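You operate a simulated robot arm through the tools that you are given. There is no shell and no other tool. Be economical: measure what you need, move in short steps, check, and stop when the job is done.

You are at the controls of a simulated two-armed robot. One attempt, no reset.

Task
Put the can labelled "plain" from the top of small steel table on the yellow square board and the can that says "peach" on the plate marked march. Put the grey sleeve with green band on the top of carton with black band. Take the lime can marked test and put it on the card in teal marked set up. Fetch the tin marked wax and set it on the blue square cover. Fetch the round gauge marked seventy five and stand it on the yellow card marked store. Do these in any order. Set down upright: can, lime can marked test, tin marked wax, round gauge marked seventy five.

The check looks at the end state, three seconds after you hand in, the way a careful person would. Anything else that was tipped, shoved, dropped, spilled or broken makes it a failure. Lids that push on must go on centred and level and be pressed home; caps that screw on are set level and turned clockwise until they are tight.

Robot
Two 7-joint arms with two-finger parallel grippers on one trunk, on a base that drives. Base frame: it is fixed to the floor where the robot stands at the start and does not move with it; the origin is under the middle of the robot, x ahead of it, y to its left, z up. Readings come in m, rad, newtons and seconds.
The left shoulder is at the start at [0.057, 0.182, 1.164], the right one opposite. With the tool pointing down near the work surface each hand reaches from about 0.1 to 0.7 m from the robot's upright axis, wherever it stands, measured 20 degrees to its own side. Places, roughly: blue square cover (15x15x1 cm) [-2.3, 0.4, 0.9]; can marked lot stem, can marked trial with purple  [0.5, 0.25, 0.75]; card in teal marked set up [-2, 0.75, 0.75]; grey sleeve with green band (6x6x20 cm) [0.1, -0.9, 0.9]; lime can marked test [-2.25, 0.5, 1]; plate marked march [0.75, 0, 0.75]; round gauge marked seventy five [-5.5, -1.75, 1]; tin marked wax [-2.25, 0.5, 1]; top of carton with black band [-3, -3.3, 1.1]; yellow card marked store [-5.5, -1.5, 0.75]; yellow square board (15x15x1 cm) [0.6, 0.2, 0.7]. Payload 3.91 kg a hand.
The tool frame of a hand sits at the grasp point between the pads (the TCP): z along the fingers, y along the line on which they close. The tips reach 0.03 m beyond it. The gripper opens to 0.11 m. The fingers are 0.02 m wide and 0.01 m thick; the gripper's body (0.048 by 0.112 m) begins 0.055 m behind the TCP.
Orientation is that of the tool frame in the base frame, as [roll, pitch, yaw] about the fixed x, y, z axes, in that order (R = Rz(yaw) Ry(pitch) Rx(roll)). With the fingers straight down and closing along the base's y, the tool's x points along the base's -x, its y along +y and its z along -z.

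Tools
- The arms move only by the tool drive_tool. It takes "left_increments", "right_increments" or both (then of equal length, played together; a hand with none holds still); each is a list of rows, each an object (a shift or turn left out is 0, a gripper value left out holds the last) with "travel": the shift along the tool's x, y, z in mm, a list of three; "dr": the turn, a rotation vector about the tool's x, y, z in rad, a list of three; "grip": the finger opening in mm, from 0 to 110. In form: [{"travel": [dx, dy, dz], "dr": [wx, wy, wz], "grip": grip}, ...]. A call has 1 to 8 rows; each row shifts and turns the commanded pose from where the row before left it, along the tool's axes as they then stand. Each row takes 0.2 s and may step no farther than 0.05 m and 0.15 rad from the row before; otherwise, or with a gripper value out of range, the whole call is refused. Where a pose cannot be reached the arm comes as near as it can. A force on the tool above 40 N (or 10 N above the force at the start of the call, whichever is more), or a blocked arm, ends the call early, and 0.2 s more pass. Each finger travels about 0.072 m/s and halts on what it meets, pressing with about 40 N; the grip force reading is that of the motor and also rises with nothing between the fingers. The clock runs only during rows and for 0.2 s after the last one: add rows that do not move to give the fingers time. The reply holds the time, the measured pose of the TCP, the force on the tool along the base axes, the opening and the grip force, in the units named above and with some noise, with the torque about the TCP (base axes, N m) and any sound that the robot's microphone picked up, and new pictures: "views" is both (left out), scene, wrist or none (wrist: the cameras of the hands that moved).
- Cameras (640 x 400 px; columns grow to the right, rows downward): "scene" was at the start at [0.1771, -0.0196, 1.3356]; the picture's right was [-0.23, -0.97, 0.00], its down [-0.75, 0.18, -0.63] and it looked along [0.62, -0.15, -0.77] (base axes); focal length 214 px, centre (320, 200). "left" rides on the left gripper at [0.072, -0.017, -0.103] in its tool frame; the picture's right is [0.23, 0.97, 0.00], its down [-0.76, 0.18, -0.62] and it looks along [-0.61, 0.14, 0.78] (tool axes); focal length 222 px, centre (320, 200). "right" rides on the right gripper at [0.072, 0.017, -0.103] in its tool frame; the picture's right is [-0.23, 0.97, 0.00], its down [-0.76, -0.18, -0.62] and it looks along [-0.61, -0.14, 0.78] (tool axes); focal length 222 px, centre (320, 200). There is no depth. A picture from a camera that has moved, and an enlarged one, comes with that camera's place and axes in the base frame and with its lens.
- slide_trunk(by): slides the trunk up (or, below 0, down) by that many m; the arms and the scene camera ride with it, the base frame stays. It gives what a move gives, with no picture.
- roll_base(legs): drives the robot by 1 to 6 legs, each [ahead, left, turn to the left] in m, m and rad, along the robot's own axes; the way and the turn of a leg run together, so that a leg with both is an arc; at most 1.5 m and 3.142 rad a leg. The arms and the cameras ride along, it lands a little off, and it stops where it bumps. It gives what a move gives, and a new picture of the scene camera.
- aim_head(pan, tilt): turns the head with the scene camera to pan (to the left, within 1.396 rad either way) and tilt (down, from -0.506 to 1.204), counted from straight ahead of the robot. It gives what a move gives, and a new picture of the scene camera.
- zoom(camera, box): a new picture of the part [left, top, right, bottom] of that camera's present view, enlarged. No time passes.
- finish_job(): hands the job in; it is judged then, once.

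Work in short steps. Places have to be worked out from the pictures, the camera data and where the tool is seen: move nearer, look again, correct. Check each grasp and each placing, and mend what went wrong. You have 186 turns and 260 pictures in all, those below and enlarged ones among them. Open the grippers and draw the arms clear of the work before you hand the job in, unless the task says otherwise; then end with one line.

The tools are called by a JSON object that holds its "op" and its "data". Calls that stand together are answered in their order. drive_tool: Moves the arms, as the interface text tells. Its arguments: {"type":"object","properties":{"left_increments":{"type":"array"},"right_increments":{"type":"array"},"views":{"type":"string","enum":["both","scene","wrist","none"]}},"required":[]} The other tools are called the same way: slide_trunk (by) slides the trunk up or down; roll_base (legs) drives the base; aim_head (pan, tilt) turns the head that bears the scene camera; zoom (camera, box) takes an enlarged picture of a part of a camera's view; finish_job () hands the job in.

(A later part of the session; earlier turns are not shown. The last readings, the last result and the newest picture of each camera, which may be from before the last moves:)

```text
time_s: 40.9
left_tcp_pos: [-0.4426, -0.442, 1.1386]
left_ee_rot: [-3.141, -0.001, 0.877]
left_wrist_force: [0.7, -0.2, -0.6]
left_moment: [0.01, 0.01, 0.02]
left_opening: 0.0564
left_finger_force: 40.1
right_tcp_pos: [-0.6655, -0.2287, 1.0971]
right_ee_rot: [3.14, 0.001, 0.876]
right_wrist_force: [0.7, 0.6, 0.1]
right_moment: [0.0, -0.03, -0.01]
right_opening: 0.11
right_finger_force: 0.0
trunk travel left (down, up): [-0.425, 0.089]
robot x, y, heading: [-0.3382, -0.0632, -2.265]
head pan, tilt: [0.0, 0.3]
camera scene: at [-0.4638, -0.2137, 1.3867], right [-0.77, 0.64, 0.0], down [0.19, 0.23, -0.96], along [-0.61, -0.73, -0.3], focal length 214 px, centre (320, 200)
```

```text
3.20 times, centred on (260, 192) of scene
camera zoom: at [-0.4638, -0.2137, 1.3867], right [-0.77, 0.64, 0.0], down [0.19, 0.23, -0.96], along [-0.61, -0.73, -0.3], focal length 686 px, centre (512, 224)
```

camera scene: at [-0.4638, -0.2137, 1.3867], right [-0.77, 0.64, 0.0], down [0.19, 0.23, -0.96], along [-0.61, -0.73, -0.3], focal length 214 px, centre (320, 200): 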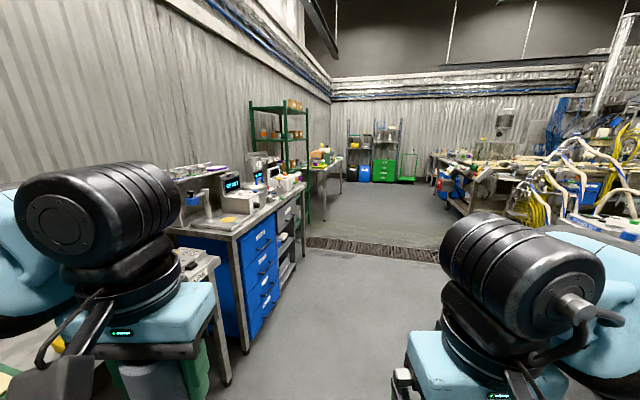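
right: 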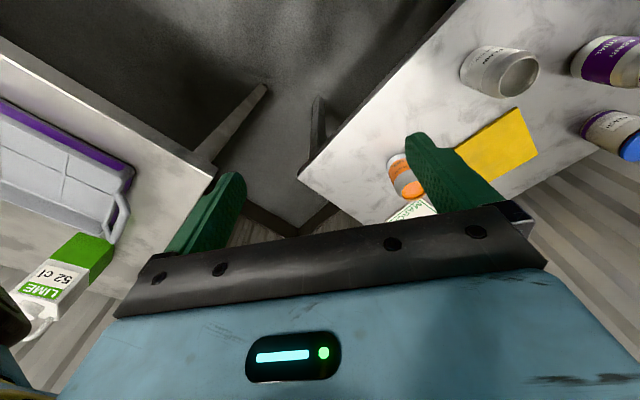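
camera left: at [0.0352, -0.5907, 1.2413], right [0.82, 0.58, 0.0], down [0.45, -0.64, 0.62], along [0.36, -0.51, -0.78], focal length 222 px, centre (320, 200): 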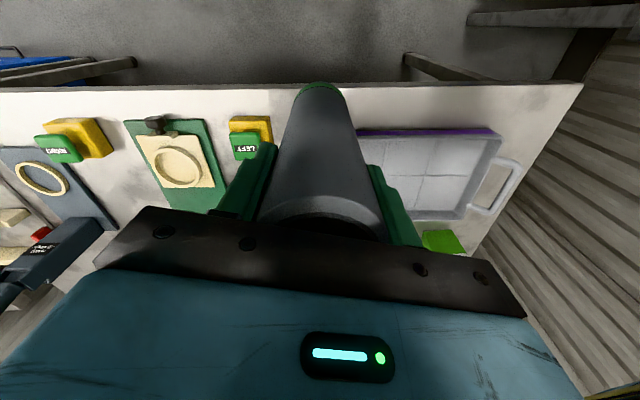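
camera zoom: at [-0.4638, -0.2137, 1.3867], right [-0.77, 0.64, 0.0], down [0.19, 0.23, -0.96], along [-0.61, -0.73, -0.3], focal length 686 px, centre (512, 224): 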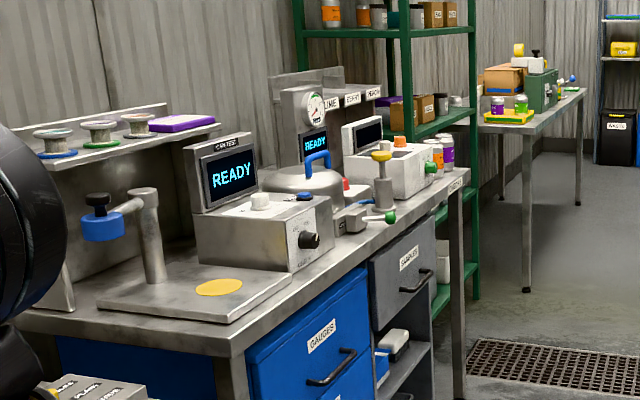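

The table with the carton stands along the left wall. The aisle runs along (-0.82, -0.57), so I turn parallel to it and drive about 4.2 m. Then I turn left to face the table at a standoff.

{"op": "roll_base", "data": {"legs": [[0, 0, -0.269], [1.4, 0.08, 0], [1.4, 0.08, 0]]}}

```text
time_s: 55.2
left_tcp_pos: [-2.71, -2.1078, 1.1377]
left_ee_rot: [-3.141, -0.001, 0.607]
left_wrist_force: [0.1, -0.1, -0.2]
left_moment: [0.01, 0.03, 0.0]
left_opening: 0.0563
left_finger_force: 40.0
right_tcp_pos: [-2.8677, -1.8424, 1.0971]
right_ee_rot: [-3.141, -0.001, 0.605]
right_wrist_force: [-0.5, 0.7, 0.4]
right_moment: [-0.03, 0.0, 0.01]
right_opening: 0.1101
right_finger_force: 0.1
trunk travel left (down, up): [-0.425, 0.089]
robot x, y, heading: [-2.5081, -1.7723, -2.539]
head pan, tilt: [0.0, 0.3]
camera scene: at [-2.6679, -1.8813, 1.3868], right [-0.57, 0.82, 0.0], down [0.24, 0.17, -0.96], along [-0.79, -0.54, -0.3], focal length 214 px, centre (320, 200)
```

scene: 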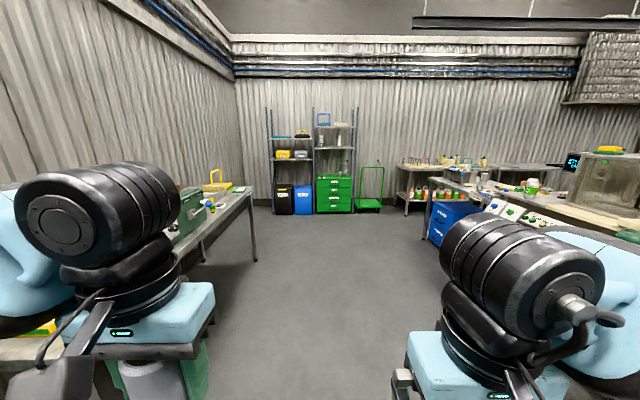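

On course. I continue 1.4 m and then turn left to face the table.

{"op": "roll_base", "data": {"legs": [[1.4, 0.05, 0], [0, 0, 1.57]]}}

{"op": "aim_head", "data": {"pan": 0.0, "tilt": 0.6}}

```text
time_s: 66.0
left_tcp_pos: [-3.3123, -2.8157, 1.1381]
left_ee_rot: [-3.141, -0.001, 2.155]
left_wrist_force: [0.9, 0.2, 0.1]
left_moment: [0.0, 0.0, -0.01]
left_opening: 0.0567
left_finger_force: 40.8
right_tcp_pos: [-3.5828, -2.9676, 1.0965]
right_ee_rot: [-3.141, 0.001, 2.154]
right_wrist_force: [-0.1, 0.7, -0.5]
right_moment: [0.0, -0.05, -0.02]
right_opening: 0.1097
right_finger_force: 0.1
trunk travel left (down, up): [-0.425, 0.089]
robot x, y, heading: [-3.6468, -2.6126, -0.984]
head pan, tilt: [0.0, 0.3]
camera scene: at [-3.5392, -2.7725, 1.3868], right [-0.83, -0.55, 0.0], down [-0.16, 0.25, -0.96], along [0.53, -0.8, -0.3], focal length 214 px, centre (320, 200)
```

scene: 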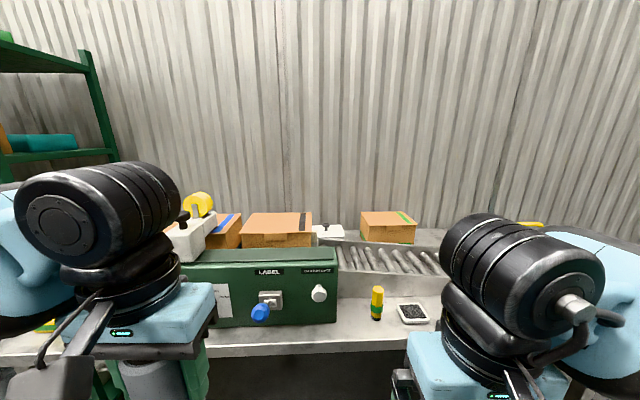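

```text
time_s: 66.8
left_tcp_pos: [-3.3132, -2.8154, 1.1374]
left_ee_rot: [3.14, -0.002, 2.157]
left_wrist_force: [-1.1, -0.6, 0.4]
left_moment: [-0.02, 0.01, -0.03]
left_opening: 0.0565
left_finger_force: 39.9
right_tcp_pos: [-3.5818, -2.9679, 1.0962]
right_ee_rot: [-3.141, -0.001, 2.155]
right_wrist_force: [0.0, -0.1, 0.6]
right_moment: [0.0, 0.0, -0.02]
right_opening: 0.1102
right_finger_force: 0.1
trunk travel left (down, up): [-0.425, 0.089]
robot x, y, heading: [-3.6509, -2.6067, -0.986]
head pan, tilt: [0.0, 0.6]
camera scene: at [-3.542, -2.7684, 1.3594], right [-0.83, -0.55, 0.0], down [-0.31, 0.47, -0.83], along [0.45, -0.69, -0.56], focal length 214 px, centre (320, 200)
```

scene: 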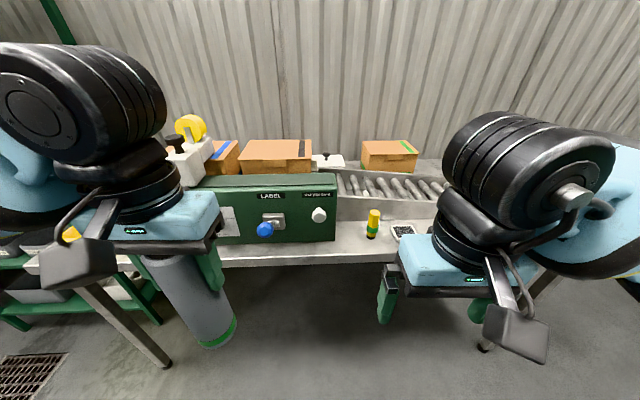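

Three cartons lie on the conveyor, and the middle one seems to have the black band. I zoom to confirm.

{"op": "zoom", "data": {"camera": "scene", "box": [160, 100, 460, 290]}}

```text
2.11 times, centred on (310, 195) of scene
camera zoom: at [-3.542, -2.7684, 1.3594], right [-0.83, -0.55, 0.0], down [-0.31, 0.47, -0.83], along [0.45, -0.69, -0.56], focal length 452 px, centre (341, 210)
```

zoom: 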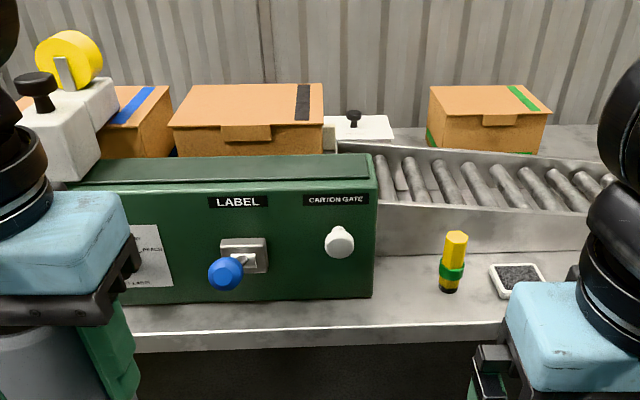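

The middle carton has the black band, with its top at about (-3.05, -3.26, 1.11). I raise the trunk and the left hand so the sleeve's foot clears everything before approaching.

{"op": "slide_trunk", "data": {"by": 0.085}}

{"op": "drive_tool", "data": {"left_increments": [{"travel": [0, 0, -40]}, {"travel": [0, 0, -40]}, {"travel": [0, 0, -40]}, {}], "views": "none"}}

{"op": "roll_base", "data": {"legs": [[0.33, 0, 0]]}}

```text
time_s: 68.1
left_tcp_pos: [-3.3134, -2.8156, 1.2226]
left_ee_rot: [-3.141, -0.003, 2.155]
left_wrist_force: [0.4, -0.1, -0.2]
left_moment: [-0.01, 0.04, 0.01]
left_opening: 0.0563
left_finger_force: 39.9
right_tcp_pos: [-3.5818, -2.9682, 1.1806]
right_ee_rot: [3.141, -0.003, 2.158]
right_wrist_force: [0.1, -0.2, -0.5]
right_moment: [0.02, -0.02, -0.01]
right_opening: 0.1102
right_finger_force: 0.2
trunk travel left (down, up): [-0.51, 0.004]
robot x, y, heading: [-3.6493, -2.6065, -0.985]
head pan, tilt: [0.0, 0.6]
```

```text
time_s: 69.1
left_tcp_pos: [-3.3145, -2.8137, 1.3452]
left_ee_rot: [-3.141, -0.001, 2.155]
left_wrist_force: [0.4, 0.1, -0.4]
left_moment: [0.03, 0.01, 0.01]
left_opening: 0.0562
left_finger_force: 40.2
right_tcp_pos: [-3.5822, -2.9686, 1.182]
right_ee_rot: [3.141, 0.0, 2.153]
right_wrist_force: [0.5, 0.0, 0.8]
right_moment: [-0.01, 0.03, -0.01]
right_opening: 0.11
right_finger_force: 0.0
trunk travel left (down, up): [-0.51, 0.004]
robot x, y, heading: [-3.6516, -2.6076, -0.983]
head pan, tilt: [0.0, 0.6]
```

```text
time_s: 71.2
left_tcp_pos: [-3.1391, -3.0843, 1.3455]
left_ee_rot: [-3.141, 0.001, 2.153]
left_wrist_force: [0.1, 0.9, -0.4]
left_moment: [0.04, -0.03, 0.0]
left_opening: 0.0565
left_finger_force: 39.9
right_tcp_pos: [-3.4054, -3.2376, 1.1821]
right_ee_rot: [3.141, 0.003, 2.152]
right_wrist_force: [0.9, 0.5, 0.5]
right_moment: [0.0, 0.01, 0.0]
right_opening: 0.1102
right_finger_force: 0.2
trunk travel left (down, up): [-0.51, 0.004]
robot x, y, heading: [-3.4694, -2.8787, -0.988]
head pan, tilt: [0.0, 0.6]
camera scene: at [-3.4124, -2.9659, 1.4596], right [-0.84, -0.55, 0.0], down [-0.31, 0.47, -0.83], along [0.45, -0.69, -0.56], focal length 214 px, centre (320, 200)
```

scene: 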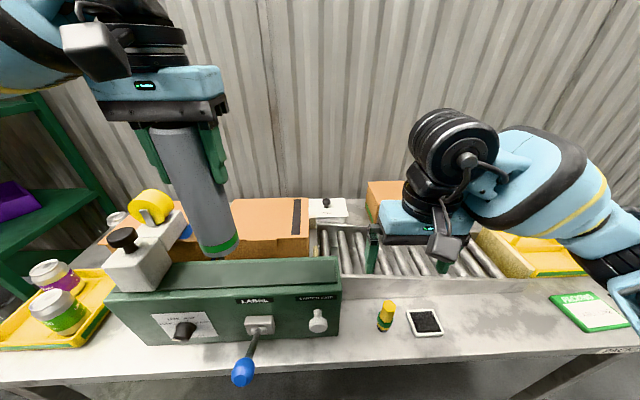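

The carton top's centre works out to (-3.039, -3.268) at z 1.097. I move the sleeve over it.

{"op": "drive_tool", "data": {"left_increments": [{"travel": [-42, -4, 0]}, {"travel": [-42, -4, 0]}, {"travel": [-42, -4, 0]}, {"travel": [-42, -3, 0]}, {"travel": [-41, -3, 0]}, {}]}}

```text
time_s: 72.6
left_tcp_pos: [-3.0388, -3.2648, 1.3435]
left_ee_rot: [-3.141, 0.003, 2.152]
left_wrist_force: [-1.2, 0.6, -1.3]
left_moment: [-0.02, 0.01, -0.01]
left_opening: 0.0563
left_finger_force: 40.2
right_tcp_pos: [-3.405, -3.237, 1.1832]
right_ee_rot: [3.141, 0.002, 2.153]
right_wrist_force: [0.6, 0.3, -0.9]
right_moment: [0.03, -0.02, 0.01]
right_opening: 0.1102
right_finger_force: 0.0
trunk travel left (down, up): [-0.51, 0.004]
robot x, y, heading: [-3.4682, -2.8756, -0.99]
head pan, tilt: [0.0, 0.6]
camera scene: at [-3.4117, -2.9651, 1.4596], right [-0.84, -0.55, 0.0], down [-0.31, 0.47, -0.83], along [0.45, -0.69, -0.56], focal length 214 px, centre (320, 200)
camera left: at [-3.0921, -3.2147, 1.4466], right [0.69, 0.72, 0.0], down [0.57, -0.54, 0.62], along [0.45, -0.43, -0.78], focal length 222 px, centre (320, 200)
```

scene: 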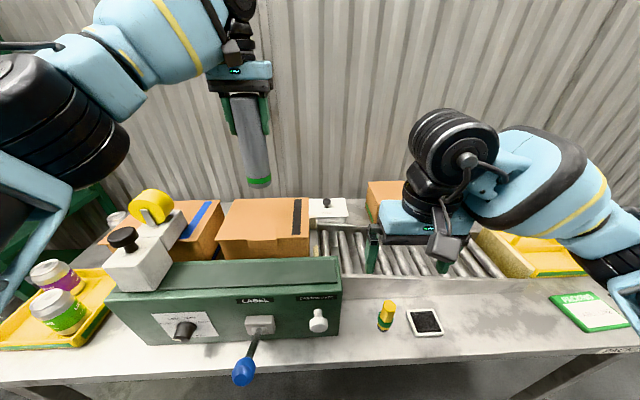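
left: 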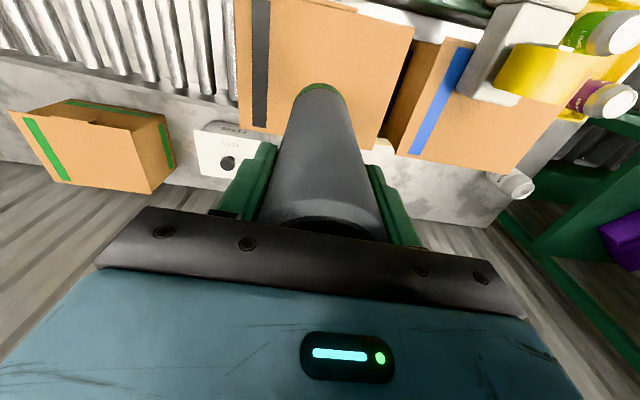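

The sleeve lies over the carton and my estimates agree within 1 cm. I pull it in 8 mm and lower it.

{"op": "drive_tool", "data": {"left_increments": [{"travel": [8, 0, 30]}, {"travel": [0, 0, 30]}, {"travel": [0, 0, 5]}, {}]}}

```text
time_s: 73.6
left_tcp_pos: [-3.0442, -3.2604, 1.2789]
left_ee_rot: [-3.141, 0.001, 2.155]
left_wrist_force: [0.4, 1.1, 0.0]
left_moment: [0.01, 0.05, 0.03]
left_opening: 0.0565
left_finger_force: 40.2
right_tcp_pos: [-3.4051, -3.2379, 1.1813]
right_ee_rot: [-3.141, 0.003, 2.15]
right_wrist_force: [-0.7, -0.7, -0.3]
right_moment: [0.03, 0.01, 0.02]
right_opening: 0.11
right_finger_force: 0.0
trunk travel left (down, up): [-0.51, 0.004]
robot x, y, heading: [-3.4712, -2.8786, -0.987]
head pan, tilt: [0.0, 0.6]
camera scene: at [-3.4119, -2.9662, 1.4595], right [-0.84, -0.55, 0.0], down [-0.31, 0.47, -0.83], along [0.45, -0.69, -0.56], focal length 214 px, centre (320, 200)
camera left: at [-3.0964, -3.21, 1.3819], right [0.69, 0.73, 0.0], down [0.57, -0.54, 0.62], along [0.45, -0.43, -0.78], focal length 222 px, centre (320, 200)
```

scene: 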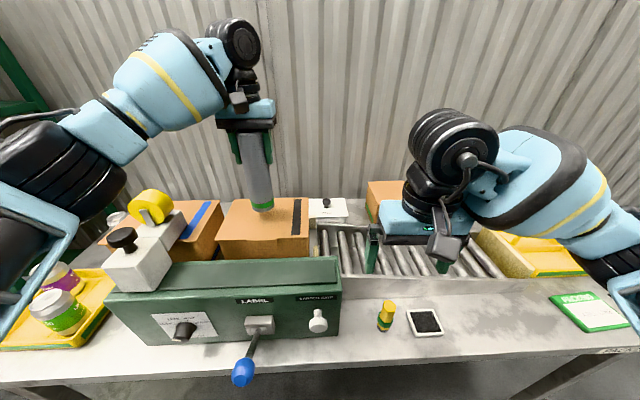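
left: 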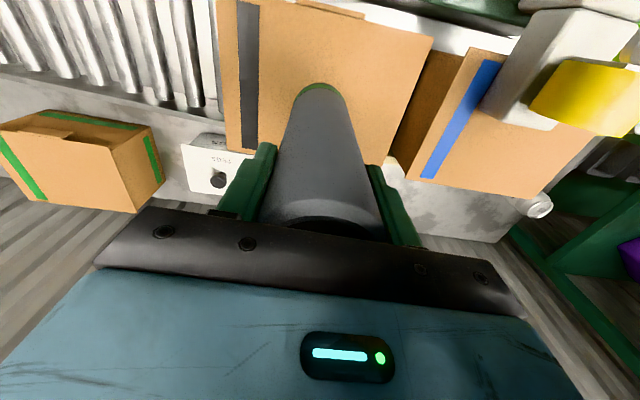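

Still no contact. I continue in small steps.

{"op": "drive_tool", "data": {"left_increments": [{"travel": [0, 0, 3]}, {"travel": [0, 0, 3]}, {"travel": [0, 0, 2]}, {"travel": [0, 0, 2]}, {}], "views": "none"}}

```text
time_s: 74.8
left_tcp_pos: [-3.0431, -3.2625, 1.2686]
left_ee_rot: [3.14, -0.001, 2.154]
left_wrist_force: [0.7, 0.4, -1.2]
left_moment: [-0.01, 0.0, 0.01]
left_opening: 0.0565
left_finger_force: 39.8
right_tcp_pos: [-3.4048, -3.2377, 1.1821]
right_ee_rot: [3.141, 0.0, 2.151]
right_wrist_force: [-0.9, -0.1, -0.6]
right_moment: [0.0, -0.01, 0.02]
right_opening: 0.11
right_finger_force: 0.1
trunk travel left (down, up): [-0.51, 0.004]
robot x, y, heading: [-3.4718, -2.8758, -0.995]
head pan, tilt: [0.0, 0.6]
```

{"op": "drive_tool", "data": {"left_increments": [{"travel": [0, 0, 2]}, {"travel": [0, 0, 2]}, {"travel": [0, 0, 2]}, {}], "views": "wrist"}}

```text
time_s: 75.8
left_tcp_pos: [-3.0428, -3.2621, 1.263]
left_ee_rot: [3.141, 0.001, 2.154]
left_wrist_force: [0.4, 0.1, -1.3]
left_moment: [0.01, -0.01, -0.02]
left_opening: 0.0563
left_finger_force: 39.8
right_tcp_pos: [-3.4064, -3.2375, 1.1814]
right_ee_rot: [-3.141, 0.0, 2.154]
right_wrist_force: [-0.4, 0.1, 0.0]
right_moment: [0.0, 0.01, 0.01]
right_opening: 0.11
right_finger_force: 0.1
trunk travel left (down, up): [-0.51, 0.004]
robot x, y, heading: [-3.4696, -2.8767, -0.99]
head pan, tilt: [0.0, 0.6]
camera left: at [-3.0973, -3.2112, 1.366], right [0.69, 0.73, 0.0], down [0.57, -0.54, 0.62], along [0.45, -0.43, -0.78], focal length 222 px, centre (320, 200)
```

left: 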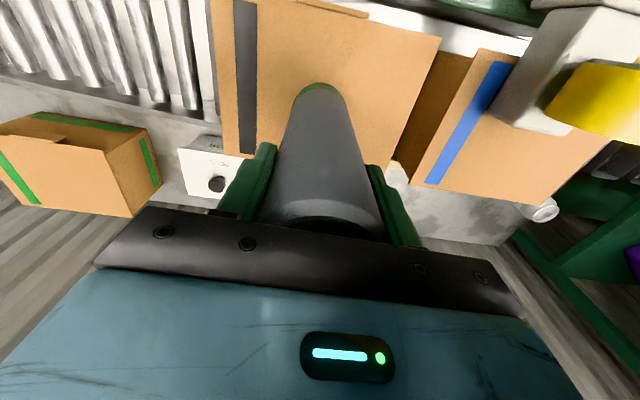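

{"op": "drive_tool", "data": {"left_increments": [{"travel": [0, 0, 2]}, {"travel": [0, 0, 2]}, {"travel": [0, 0, 2]}, {"travel": [0, 0, 2]}, {}], "views": "none"}}

```text
time_s: 77.0
left_tcp_pos: [-3.0437, -3.262, 1.2556]
left_ee_rot: [-3.141, -0.002, 2.155]
left_wrist_force: [-0.6, 0.2, -0.4]
left_moment: [-0.01, -0.04, 0.0]
left_opening: 0.0563
left_finger_force: 39.5
right_tcp_pos: [-3.4064, -3.237, 1.1825]
right_ee_rot: [3.141, 0.001, 2.152]
right_wrist_force: [-0.5, -0.1, 0.1]
right_moment: [-0.01, 0.01, 0.0]
right_opening: 0.1102
right_finger_force: 0.0
trunk travel left (down, up): [-0.51, 0.004]
robot x, y, heading: [-3.4673, -2.8765, -0.988]
head pan, tilt: [0.0, 0.6]
```

{"op": "drive_tool", "data": {"left_increments": [{"travel": [0, 0, 2]}, {"travel": [0, 0, 2]}, {"travel": [0, 0, 2]}, {}], "views": "scene"}}

{"op": "zoom", "data": {"camera": "scene", "box": [200, 140, 340, 280]}}

```text
time_s: 78.0
left_tcp_pos: [-3.0442, -3.2607, 1.2485]
left_ee_rot: [-3.14, -0.001, 2.154]
left_wrist_force: [-0.5, -0.1, -0.2]
left_moment: [-0.01, -0.02, 0.04]
left_opening: 0.0565
left_finger_force: 39.5
right_tcp_pos: [-3.4058, -3.2371, 1.1833]
right_ee_rot: [-3.142, 0.003, 2.151]
right_wrist_force: [1.1, -0.2, -0.3]
right_moment: [-0.03, -0.04, -0.02]
right_opening: 0.1099
right_finger_force: 0.1
trunk travel left (down, up): [-0.51, 0.004]
robot x, y, heading: [-3.475, -2.877, -0.993]
head pan, tilt: [0.0, 0.6]
camera scene: at [-3.4122, -2.9663, 1.4595], right [-0.84, -0.55, 0.0], down [-0.31, 0.47, -0.83], along [0.45, -0.69, -0.56], focal length 214 px, centre (320, 200)
```

scene: 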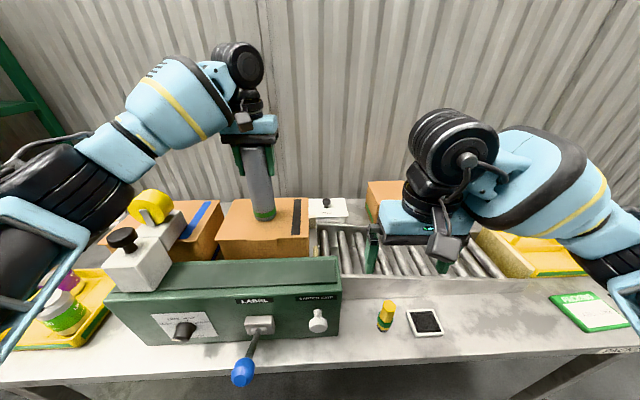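

```text
2.86 times, centred on (270, 210) of scene
camera zoom: at [-3.4122, -2.9663, 1.4595], right [-0.84, -0.55, 0.0], down [-0.31, 0.47, -0.83], along [0.45, -0.69, -0.56], focal length 613 px, centre (463, 171)
```

zoom: 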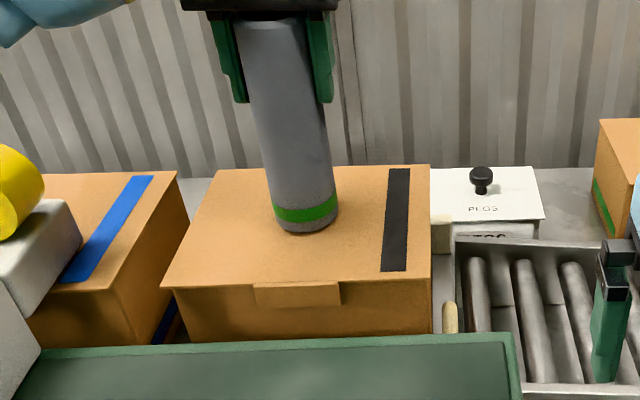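

The sleeve's bottom is at about z 1.10, very close to the top face. I continue in small steps.

{"op": "drive_tool", "data": {"left_increments": [{"travel": [0, 0, 2]}, {"travel": [0, 0, 2]}, {"travel": [0, 0, 2]}, {}], "views": "none"}}

```text
time_s: 79.0
left_tcp_pos: [-3.0441, -3.2607, 1.2469]
left_ee_rot: [-3.139, 0.007, 2.153]
left_wrist_force: [1.6, -0.8, 18.6]
left_moment: [-0.18, -0.42, 0.02]
left_opening: 0.0564
left_finger_force: 40.0
right_tcp_pos: [-3.4062, -3.2362, 1.1827]
right_ee_rot: [-3.141, 0.004, 2.151]
right_wrist_force: [0.0, 0.4, 0.1]
right_moment: [0.01, 0.0, 0.0]
right_opening: 0.1099
right_finger_force: 0.1
trunk travel left (down, up): [-0.51, 0.004]
robot x, y, heading: [-3.4711, -2.8766, -0.986]
head pan, tilt: [0.0, 0.6]
```

Contact at 18.6 N. I ease up 3 mm, open slowly, and rise.

{"op": "drive_tool", "data": {"left_increments": [{"travel": [0, 0, -3]}, {"grip": 70}, {"grip": 90}, {"grip": 110}, {"grip": 110}, {"travel": [0, 0, -30]}, {"travel": [0, 0, -45]}, {"travel": [0, 0, -30]}]}}

```text
time_s: 80.8
left_tcp_pos: [-3.0435, -3.2613, 1.3535]
left_ee_rot: [-3.14, 0.002, 2.154]
left_wrist_force: [-0.1, 0.4, 0.0]
left_moment: [0.01, -0.01, -0.02]
left_opening: 0.1103
left_finger_force: 0.1
right_tcp_pos: [-3.4058, -3.2378, 1.1837]
right_ee_rot: [-3.141, 0.001, 2.153]
right_wrist_force: [0.1, -0.2, -1.4]
right_moment: [0.01, 0.02, 0.01]
right_opening: 0.1098
right_finger_force: 0.1
trunk travel left (down, up): [-0.51, 0.004]
robot x, y, heading: [-3.4732, -2.875, -0.986]
head pan, tilt: [0.0, 0.6]
camera scene: at [-3.4131, -2.9659, 1.4596], right [-0.84, -0.55, 0.0], down [-0.31, 0.47, -0.83], along [0.45, -0.69, -0.56], focal length 214 px, centre (320, 200)
camera left: at [-3.0984, -3.2106, 1.456], right [0.69, 0.73, 0.0], down [0.57, -0.54, 0.62], along [0.45, -0.43, -0.78], focal length 222 px, centre (320, 200)
```

scene: 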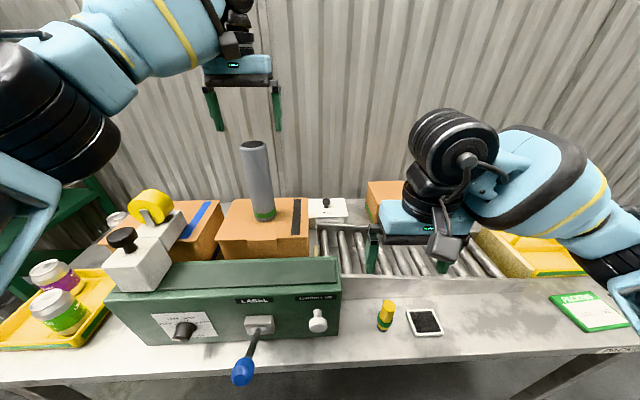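
left: 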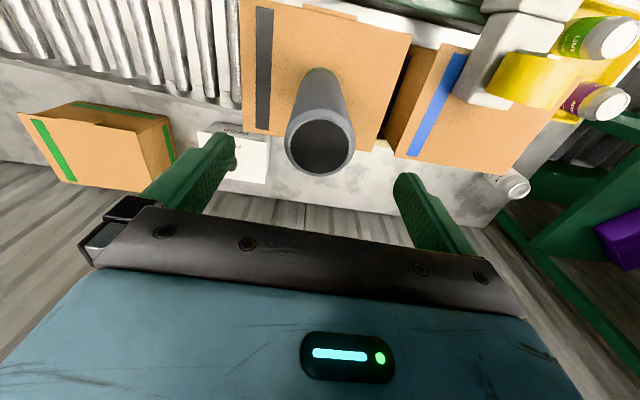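

The sleeve stands on the carton. I retract the hand, back off, and turn toward the gauge area at (-5.5, -1.75).

{"op": "drive_tool", "data": {"left_increments": [{"travel": [20, 0, -40]}, {"travel": [45, 0, 0]}, {"travel": [45, 0, 0]}, {"travel": [45, 0, 0]}, {"travel": [45, 10, 0]}], "views": "none"}}

{"op": "roll_base", "data": {"legs": [[-0.5, 0, 0], [0, 0, -2.4]]}}

{"op": "aim_head", "data": {"pan": 0, "tilt": 0.35}}

```text
time_s: 82.0
left_tcp_pos: [-3.1464, -3.0857, 1.3926]
left_ee_rot: [-3.14, 0.001, 2.156]
left_wrist_force: [0.0, -0.6, -0.6]
left_moment: [-0.01, 0.01, -0.01]
left_opening: 0.1102
left_finger_force: 0.1
right_tcp_pos: [-3.405, -3.2368, 1.1826]
right_ee_rot: [-3.141, 0.0, 2.152]
right_wrist_force: [-0.1, 0.5, 0.3]
right_moment: [-0.04, 0.04, 0.01]
right_opening: 0.1099
right_finger_force: 0.0
trunk travel left (down, up): [-0.51, 0.004]
robot x, y, heading: [-3.4694, -2.8763, -0.992]
head pan, tilt: [0.0, 0.6]
```

```text
time_s: 90.7
left_tcp_pos: [-4.1273, -2.5155, 1.3919]
left_ee_rot: [3.141, 0.0, -0.273]
left_wrist_force: [0.2, 0.0, -0.4]
left_moment: [-0.01, -0.01, 0.02]
left_opening: 0.1099
left_finger_force: 0.1
right_tcp_pos: [-4.0317, -2.233, 1.1818]
right_ee_rot: [3.141, 0.001, -0.271]
right_wrist_force: [-0.3, 0.6, -0.4]
right_moment: [0.02, -0.02, -0.02]
right_opening: 0.1102
right_finger_force: 0.1
trunk travel left (down, up): [-0.51, 0.004]
robot x, y, heading: [-3.7445, -2.4625, 2.871]
head pan, tilt: [0.0, 0.6]
camera scene: at [-3.844, -2.4359, 1.4595], right [0.27, 0.96, 0.0], down [0.54, -0.15, -0.83], along [-0.79, 0.22, -0.56], focal length 214 px, centre (320, 200)
```

scene: 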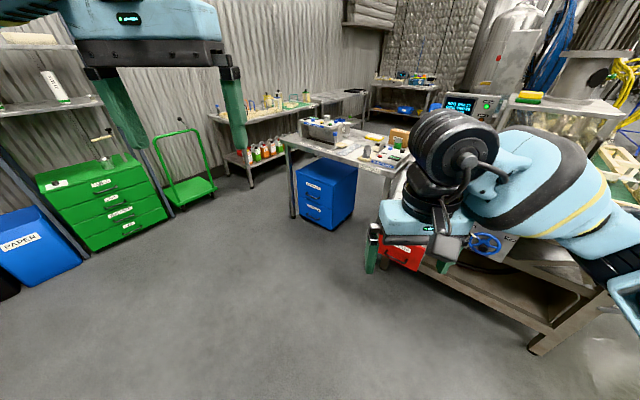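

```text
time_s: 91.5
left_tcp_pos: [-4.1278, -2.5159, 1.392]
left_ee_rot: [3.141, 0.002, -0.271]
left_wrist_force: [-0.4, 0.6, 0.2]
left_moment: [0.01, 0.01, 0.04]
left_opening: 0.1099
left_finger_force: 0.3
right_tcp_pos: [-4.0308, -2.2332, 1.1815]
right_ee_rot: [-3.142, 0.004, -0.272]
right_wrist_force: [0.0, -0.6, 0.0]
right_moment: [0.02, 0.01, 0.0]
right_opening: 0.1098
right_finger_force: 0.1
trunk travel left (down, up): [-0.51, 0.004]
robot x, y, heading: [-3.7449, -2.4605, 2.868]
head pan, tilt: [0.0, 0.351]
camera scene: at [-3.8486, -2.4346, 1.4822], right [0.27, 0.96, 0.0], down [0.33, -0.09, -0.94], along [-0.9, 0.25, -0.34], focal length 214 px, centre (320, 200)
```

scene: 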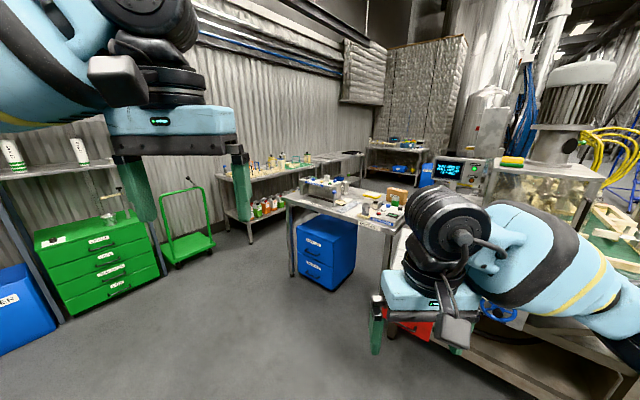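

The gauge should appear near (345, 182), on the table with the blue drawers. I zoom in.

{"op": "zoom", "data": {"camera": "scene", "box": [270, 145, 430, 245]}}

```text
4.00 times, centred on (350, 195) of scene
camera zoom: at [-3.8486, -2.4346, 1.4822], right [0.27, 0.96, 0.0], down [0.33, -0.09, -0.94], along [-0.9, 0.25, -0.34], focal length 858 px, centre (200, 220)
```

zoom: 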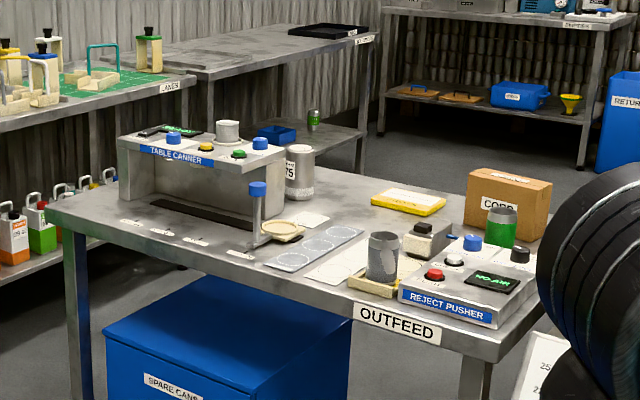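

The gauge marked 75 is behind the canner, and the yellow STORE card lies at the back of this table. Both are nearer the far side, so I plan to go round the left end. I drive first to the front-left of the table, facing along the gap.

{"op": "roll_base", "data": {"legs": [[0.75, 0.6, 0], [0.75, 0.6, 0], [0, 0, -0.69]]}}

{"op": "aim_head", "data": {"pan": 0, "tilt": 0.5}}

```text
time_s: 104.4
left_tcp_pos: [-5.851, -3.0366, 1.3918]
left_ee_rot: [-3.141, 0.001, -0.95]
left_wrist_force: [0.2, 0.7, -0.2]
left_moment: [-0.01, 0.02, 0.02]
left_opening: 0.1099
left_finger_force: 0.2
right_tcp_pos: [-5.5991, -2.8778, 1.1823]
right_ee_rot: [-3.141, 0.001, -0.952]
right_wrist_force: [0.4, 0.0, -0.8]
right_moment: [0.01, -0.02, 0.01]
right_opening: 0.11
right_finger_force: 0.0
trunk travel left (down, up): [-0.51, 0.004]
robot x, y, heading: [-5.5195, -3.2324, 2.191]
head pan, tilt: [0.0, 0.351]
camera scene: at [-5.5815, -3.1482, 1.4822], right [0.81, 0.58, 0.0], down [0.2, -0.28, -0.94], along [-0.54, 0.76, -0.34], focal length 214 px, centre (320, 200)
```

scene: 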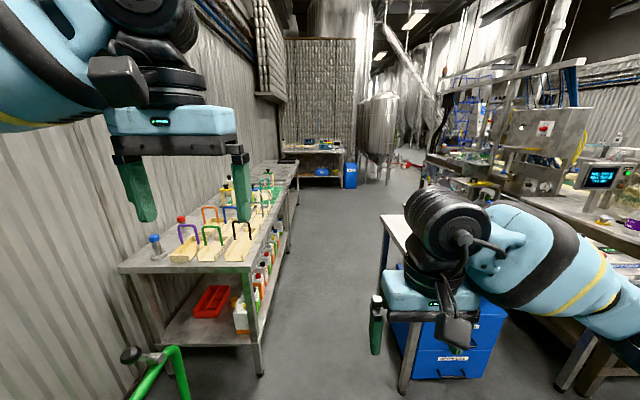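

```text
time_s: 105.1
left_tcp_pos: [-5.8515, -3.0367, 1.3924]
left_ee_rot: [-3.141, 0.0, -0.95]
left_wrist_force: [-0.8, 0.7, -0.1]
left_moment: [-0.01, -0.01, 0.01]
left_opening: 0.11
left_finger_force: 0.0
right_tcp_pos: [-5.5986, -2.8777, 1.1822]
right_ee_rot: [-3.141, 0.002, -0.951]
right_wrist_force: [-0.3, 0.4, 0.7]
right_moment: [0.0, -0.01, -0.02]
right_opening: 0.1101
right_finger_force: 0.1
trunk travel left (down, up): [-0.51, 0.004]
robot x, y, heading: [-5.5192, -3.2384, 2.19]
head pan, tilt: [0.0, 0.499]
camera scene: at [-5.5797, -3.1504, 1.4686], right [0.81, 0.58, 0.0], down [0.28, -0.39, -0.88], along [-0.51, 0.72, -0.48], focal length 214 px, centre (320, 200)
```

scene: 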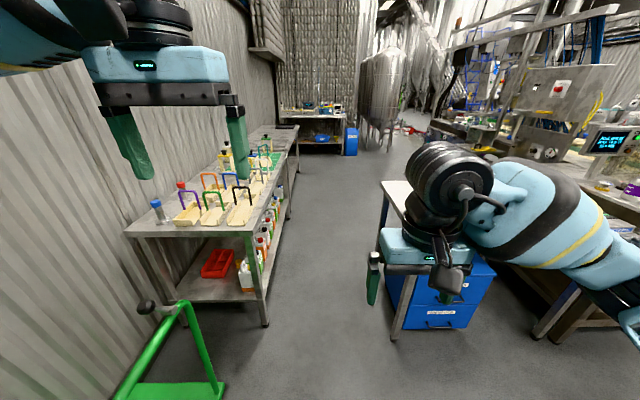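

The gap between the tables is about 0.83 m wide and nearly centred. I pass through slowly, shifting right 3 cm.

{"op": "roll_base", "data": {"legs": [[0.7, -0.03, -0.012], [0.8, 0, 0]]}}

```text
time_s: 112.8
left_tcp_pos: [-6.6679, -1.7875, 1.3922]
left_ee_rot: [-3.141, 0.004, -0.982]
left_wrist_force: [-0.5, -0.4, 0.1]
left_moment: [0.02, 0.01, 0.02]
left_opening: 0.11
left_finger_force: 0.1
right_tcp_pos: [-6.4109, -1.6372, 1.182]
right_ee_rot: [3.141, 0.003, -0.984]
right_wrist_force: [0.6, 0.3, -0.6]
right_moment: [0.03, -0.02, 0.05]
right_opening: 0.11
right_finger_force: 0.1
trunk travel left (down, up): [-0.51, 0.004]
robot x, y, heading: [-6.3485, -1.9967, 2.16]
head pan, tilt: [0.0, 0.499]
camera scene: at [-6.4013, -1.9097, 1.4686], right [0.83, 0.56, 0.0], down [0.27, -0.4, -0.88], along [-0.49, 0.73, -0.48], focal length 214 px, centre (320, 200)
```

scene: 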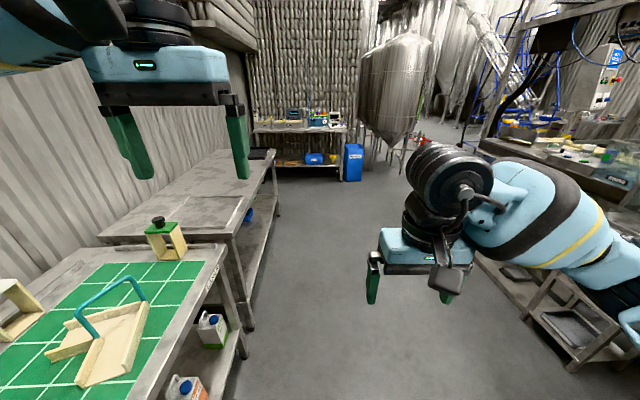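

Through without a bump. I go 0.8 m further, then turn right to look at the table from its back side.

{"op": "roll_base", "data": {"legs": [[0.8, 0, 0], [0, 0, -2.3]]}}

```text
time_s: 122.6
left_tcp_pos: [-6.4175, -1.2217, 1.3917]
left_ee_rot: [-3.141, -0.001, 3.004]
left_wrist_force: [0.3, 0.2, 0.6]
left_moment: [0.02, -0.03, -0.02]
left_opening: 0.1099
left_finger_force: 0.0
right_tcp_pos: [-6.476, -1.5155, 1.182]
right_ee_rot: [3.14, 0.001, 3.005]
right_wrist_force: [-0.1, 1.1, 0.0]
right_moment: [0.02, 0.01, -0.01]
right_opening: 0.11
right_finger_force: 0.0
trunk travel left (down, up): [-0.51, 0.004]
robot x, y, heading: [-6.7898, -1.3251, -0.139]
head pan, tilt: [0.0, 0.499]
camera scene: at [-6.6826, -1.3432, 1.4686], right [-0.14, -0.99, 0.0], down [-0.47, 0.07, -0.88], along [0.87, -0.12, -0.48], focal length 214 px, centre (320, 200)
```

scene: 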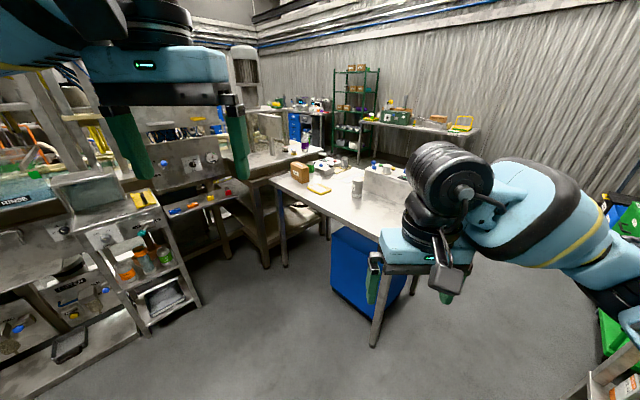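

Triangulating, the table top is at z≈0.86, with the gauge at about (-5.57, -1.725) and the card centre at about (-5.42, -1.505). I move to the back edge facing the table.

{"op": "roll_base", "data": {"legs": [[0.66, 0.315, 0], [0, 0, -0.83]]}}

{"op": "aim_head", "data": {"pan": 0.0, "tilt": 0.75}}

```text
time_s: 128.7
left_tcp_pos: [-5.768, -1.3142, 1.3927]
left_ee_rot: [-3.142, 0.001, 2.169]
left_wrist_force: [-0.6, 0.0, 0.8]
left_moment: [-0.02, -0.02, 0.02]
left_opening: 0.1101
left_finger_force: 0.0
right_tcp_pos: [-6.0239, -1.4667, 1.1819]
right_ee_rot: [3.141, 0.004, 2.168]
right_wrist_force: [-0.5, 1.0, 0.3]
right_moment: [-0.02, -0.01, -0.07]
right_opening: 0.1101
right_finger_force: 0.0
trunk travel left (down, up): [-0.51, 0.004]
robot x, y, heading: [-6.0972, -1.1077, -0.973]
head pan, tilt: [0.0, 0.499]
camera scene: at [-6.0336, -1.1979, 1.4686], right [-0.83, -0.56, 0.0], down [-0.27, 0.4, -0.88], along [0.49, -0.73, -0.48], focal length 214 px, centre (320, 200)
```

scene: 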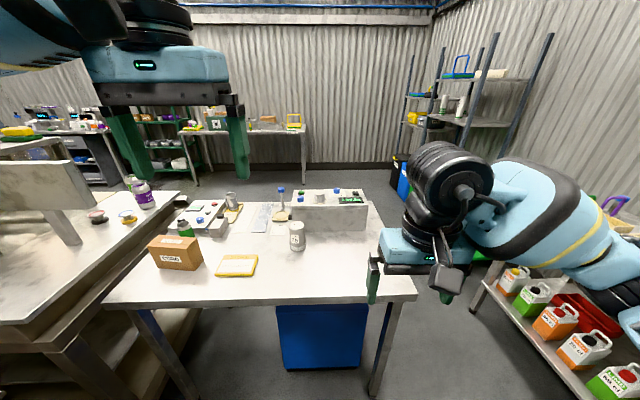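

```text
time_s: 129.4
left_tcp_pos: [-5.7677, -1.3133, 1.3928]
left_ee_rot: [-3.141, -0.001, 2.168]
left_wrist_force: [0.3, 0.1, 0.3]
left_moment: [-0.01, 0.02, 0.01]
left_opening: 0.11
left_finger_force: 0.1
right_tcp_pos: [-6.0239, -1.4677, 1.1827]
right_ee_rot: [3.141, 0.002, 2.171]
right_wrist_force: [-0.2, -0.1, 0.2]
right_moment: [0.0, 0.02, -0.01]
right_opening: 0.1101
right_finger_force: 0.1
trunk travel left (down, up): [-0.51, 0.004]
robot x, y, heading: [-6.0954, -1.1093, -0.973]
head pan, tilt: [0.0, 0.75]
camera scene: at [-6.0382, -1.1912, 1.4467], right [-0.83, -0.56, 0.0], down [-0.38, 0.56, -0.73], along [0.41, -0.6, -0.68], focal length 214 px, centre (320, 200)
```

scene: 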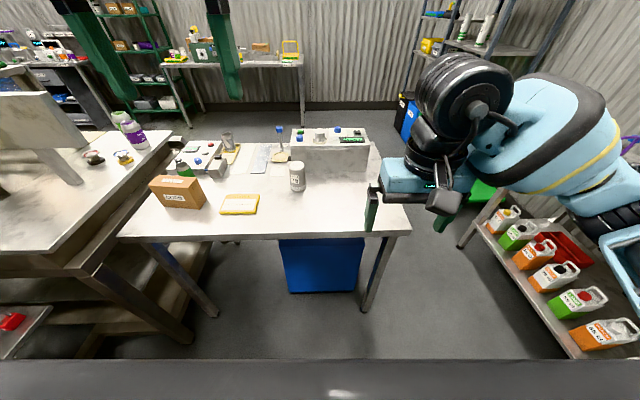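

The estimates are consistent. I advance 0.24 m to bring the gauge within the left arm's reach.

{"op": "roll_base", "data": {"legs": [[0.24, 0, 0]]}}

{"op": "zoom", "data": {"camera": "scene", "box": [140, 120, 400, 280]}}

```text
time_s: 131.2
left_tcp_pos: [-5.6316, -1.5178, 1.3941]
left_ee_rot: [-3.139, 0.001, 2.163]
left_wrist_force: [0.3, 0.5, 1.1]
left_moment: [0.0, 0.02, 0.03]
left_opening: 0.1098
left_finger_force: 0.0
right_tcp_pos: [-5.8889, -1.6694, 1.1816]
right_ee_rot: [3.141, 0.002, 2.164]
right_wrist_force: [0.2, 0.4, -1.0]
right_moment: [0.02, 0.0, -0.02]
right_opening: 0.1099
right_finger_force: 0.2
trunk travel left (down, up): [-0.51, 0.004]
robot x, y, heading: [-5.9566, -1.309, -0.975]
head pan, tilt: [0.0, 0.75]
camera scene: at [-5.9017, -1.3936, 1.4468], right [-0.83, -0.56, 0.0], down [-0.38, 0.57, -0.73], along [0.41, -0.61, -0.68], focal length 214 px, centre (320, 200)
```

scene: 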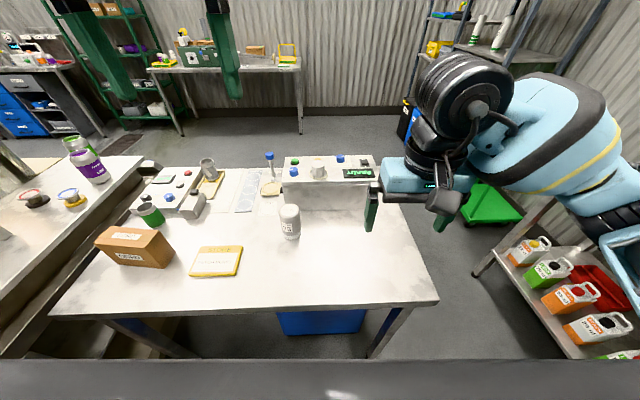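

```text
2.46 times, centred on (270, 200) of scene
camera zoom: at [-5.9017, -1.3936, 1.4468], right [-0.83, -0.56, 0.0], down [-0.38, 0.57, -0.73], along [0.41, -0.61, -0.68], focal length 528 px, centre (443, 200)
```

zoom: 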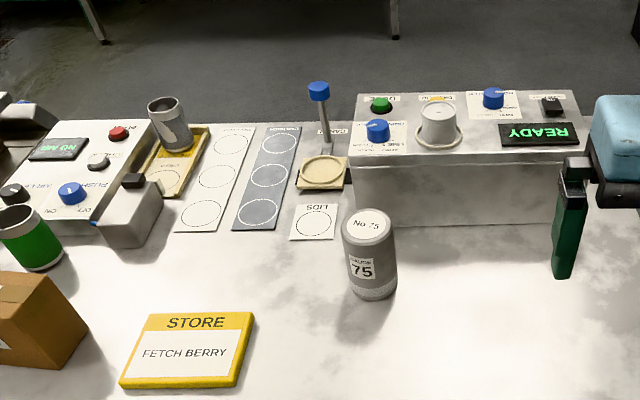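

The card reads "STORE" and the gauge is "75" at about (-5.564, -1.722), with its top near z 0.97. I move the left hand above it.

{"op": "drive_tool", "data": {"left_increments": [{"travel": [-29, -8, 38]}, {"travel": [-29, -8, 38]}, {"travel": [-29, -8, 38]}, {"travel": [-29, -8, 38]}, {"travel": [-29, -8, 38]}, {"travel": [-29, -8, 38]}, {"travel": [-29, -8, 38]}, {}]}}

```text
time_s: 133.1
left_tcp_pos: [-5.5672, -1.718, 1.1262]
left_ee_rot: [-3.14, 0.003, 2.164]
left_wrist_force: [0.1, 0.5, 0.6]
left_moment: [-0.02, 0.01, -0.01]
left_opening: 0.1099
left_finger_force: 0.0
right_tcp_pos: [-5.8882, -1.6682, 1.1839]
right_ee_rot: [-3.14, 0.001, 2.163]
right_wrist_force: [0.6, 0.0, -0.2]
right_moment: [0.0, -0.03, 0.0]
right_opening: 0.1103
right_finger_force: 0.0
trunk travel left (down, up): [-0.51, 0.004]
robot x, y, heading: [-5.9595, -1.3105, -0.975]
head pan, tilt: [0.0, 0.75]
camera scene: at [-5.9014, -1.3933, 1.4468], right [-0.83, -0.56, 0.0], down [-0.38, 0.57, -0.73], along [0.41, -0.61, -0.68], focal length 214 px, centre (320, 200)
camera left: at [-5.6218, -1.668, 1.2295], right [0.68, 0.73, 0.0], down [0.57, -0.53, 0.62], along [0.46, -0.43, -0.78], focal length 222 px, centre (320, 200)
```

scene: 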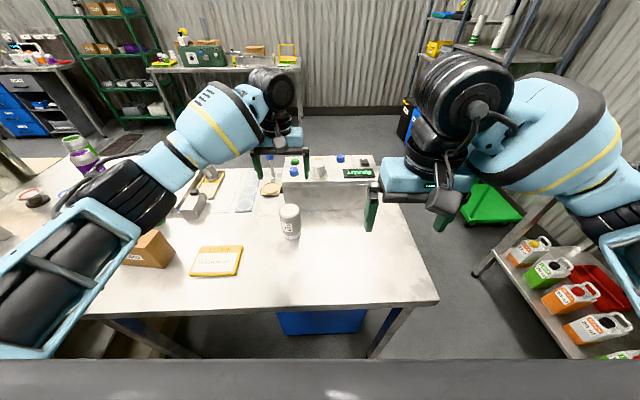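
left: 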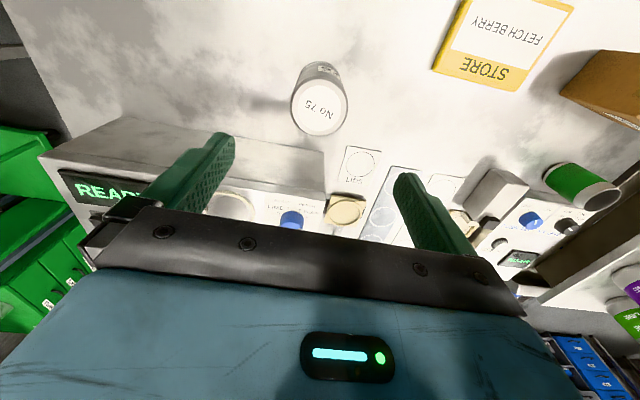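

The gauge is centred between the fingers. I descend to z≈0.94 and grip.

{"op": "drive_tool", "data": {"left_increments": [{"travel": [0, 1, 47]}, {"travel": [0, 0, 47]}, {"travel": [0, 0, 47]}, {"travel": [0, 0, 43]}, {"grip": 40}, {"grip": 30}, {"grip": 30}, {"grip": 30}], "views": "wrist"}}

```text
time_s: 134.8
left_tcp_pos: [-5.5644, -1.7182, 0.9435]
left_ee_rot: [-3.139, 0.002, 2.166]
left_wrist_force: [0.2, -0.2, 1.5]
left_moment: [-0.11, -0.06, -0.03]
left_opening: 0.0652
left_finger_force: 40.4
right_tcp_pos: [-5.8884, -1.6702, 1.1811]
right_ee_rot: [3.141, 0.0, 2.165]
right_wrist_force: [-0.2, -0.2, 0.8]
right_moment: [0.0, -0.02, -0.01]
right_opening: 0.1099
right_finger_force: 0.0
trunk travel left (down, up): [-0.51, 0.004]
robot x, y, heading: [-5.9571, -1.3134, -0.978]
head pan, tilt: [0.0, 0.75]
camera left: at [-5.6185, -1.669, 1.047], right [0.68, 0.73, 0.0], down [0.57, -0.53, 0.62], along [0.46, -0.43, -0.78], focal length 222 px, centre (320, 200)
```

left: 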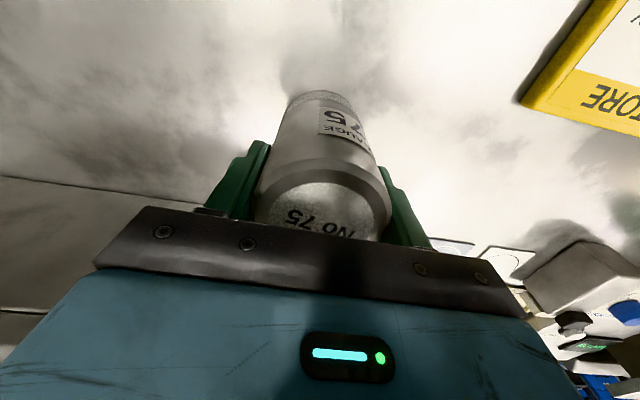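

Gripped. I lift it and carry it to the STORE card's centre at about (-5.448, -1.510).

{"op": "drive_tool", "data": {"left_increments": [{"travel": [0, 0, -45]}, {"travel": [0, 0, -40]}, {"travel": [22, 43, 0]}, {"travel": [22, 43, 0]}, {"travel": [22, 43, 0]}, {"travel": [22, 43, 0]}, {"travel": [20, 40, 0]}, {}]}}

```text
time_s: 136.7
left_tcp_pos: [-5.4486, -1.5112, 1.0288]
left_ee_rot: [-3.142, 0.0, 2.165]
left_wrist_force: [-0.6, 0.1, -3.4]
left_moment: [0.02, 0.0, 0.0]
left_opening: 0.0652
left_finger_force: 39.6
right_tcp_pos: [-5.8885, -1.6703, 1.181]
right_ee_rot: [-3.142, 0.0, 2.165]
right_wrist_force: [0.6, 0.1, 0.1]
right_moment: [0.04, 0.0, -0.03]
right_opening: 0.11
right_finger_force: 0.0
trunk travel left (down, up): [-0.51, 0.004]
robot x, y, heading: [-5.9593, -1.3129, -0.979]
head pan, tilt: [0.0, 0.75]
camera scene: at [-5.9013, -1.3953, 1.4465], right [-0.83, -0.56, 0.0], down [-0.38, 0.57, -0.73], along [0.41, -0.61, -0.68], focal length 214 px, centre (320, 200)
camera left: at [-5.503, -1.4611, 1.132], right [0.68, 0.73, 0.0], down [0.57, -0.53, 0.62], along [0.46, -0.42, -0.78], focal length 222 px, centre (320, 200)
```

scene: 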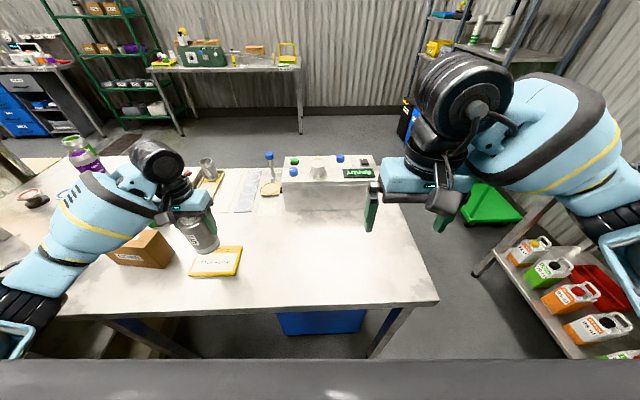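
left: 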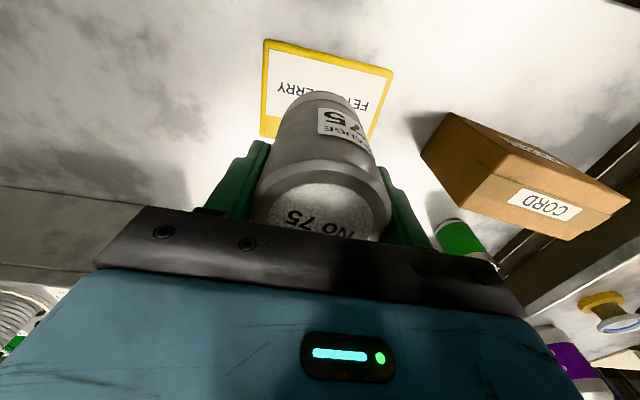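

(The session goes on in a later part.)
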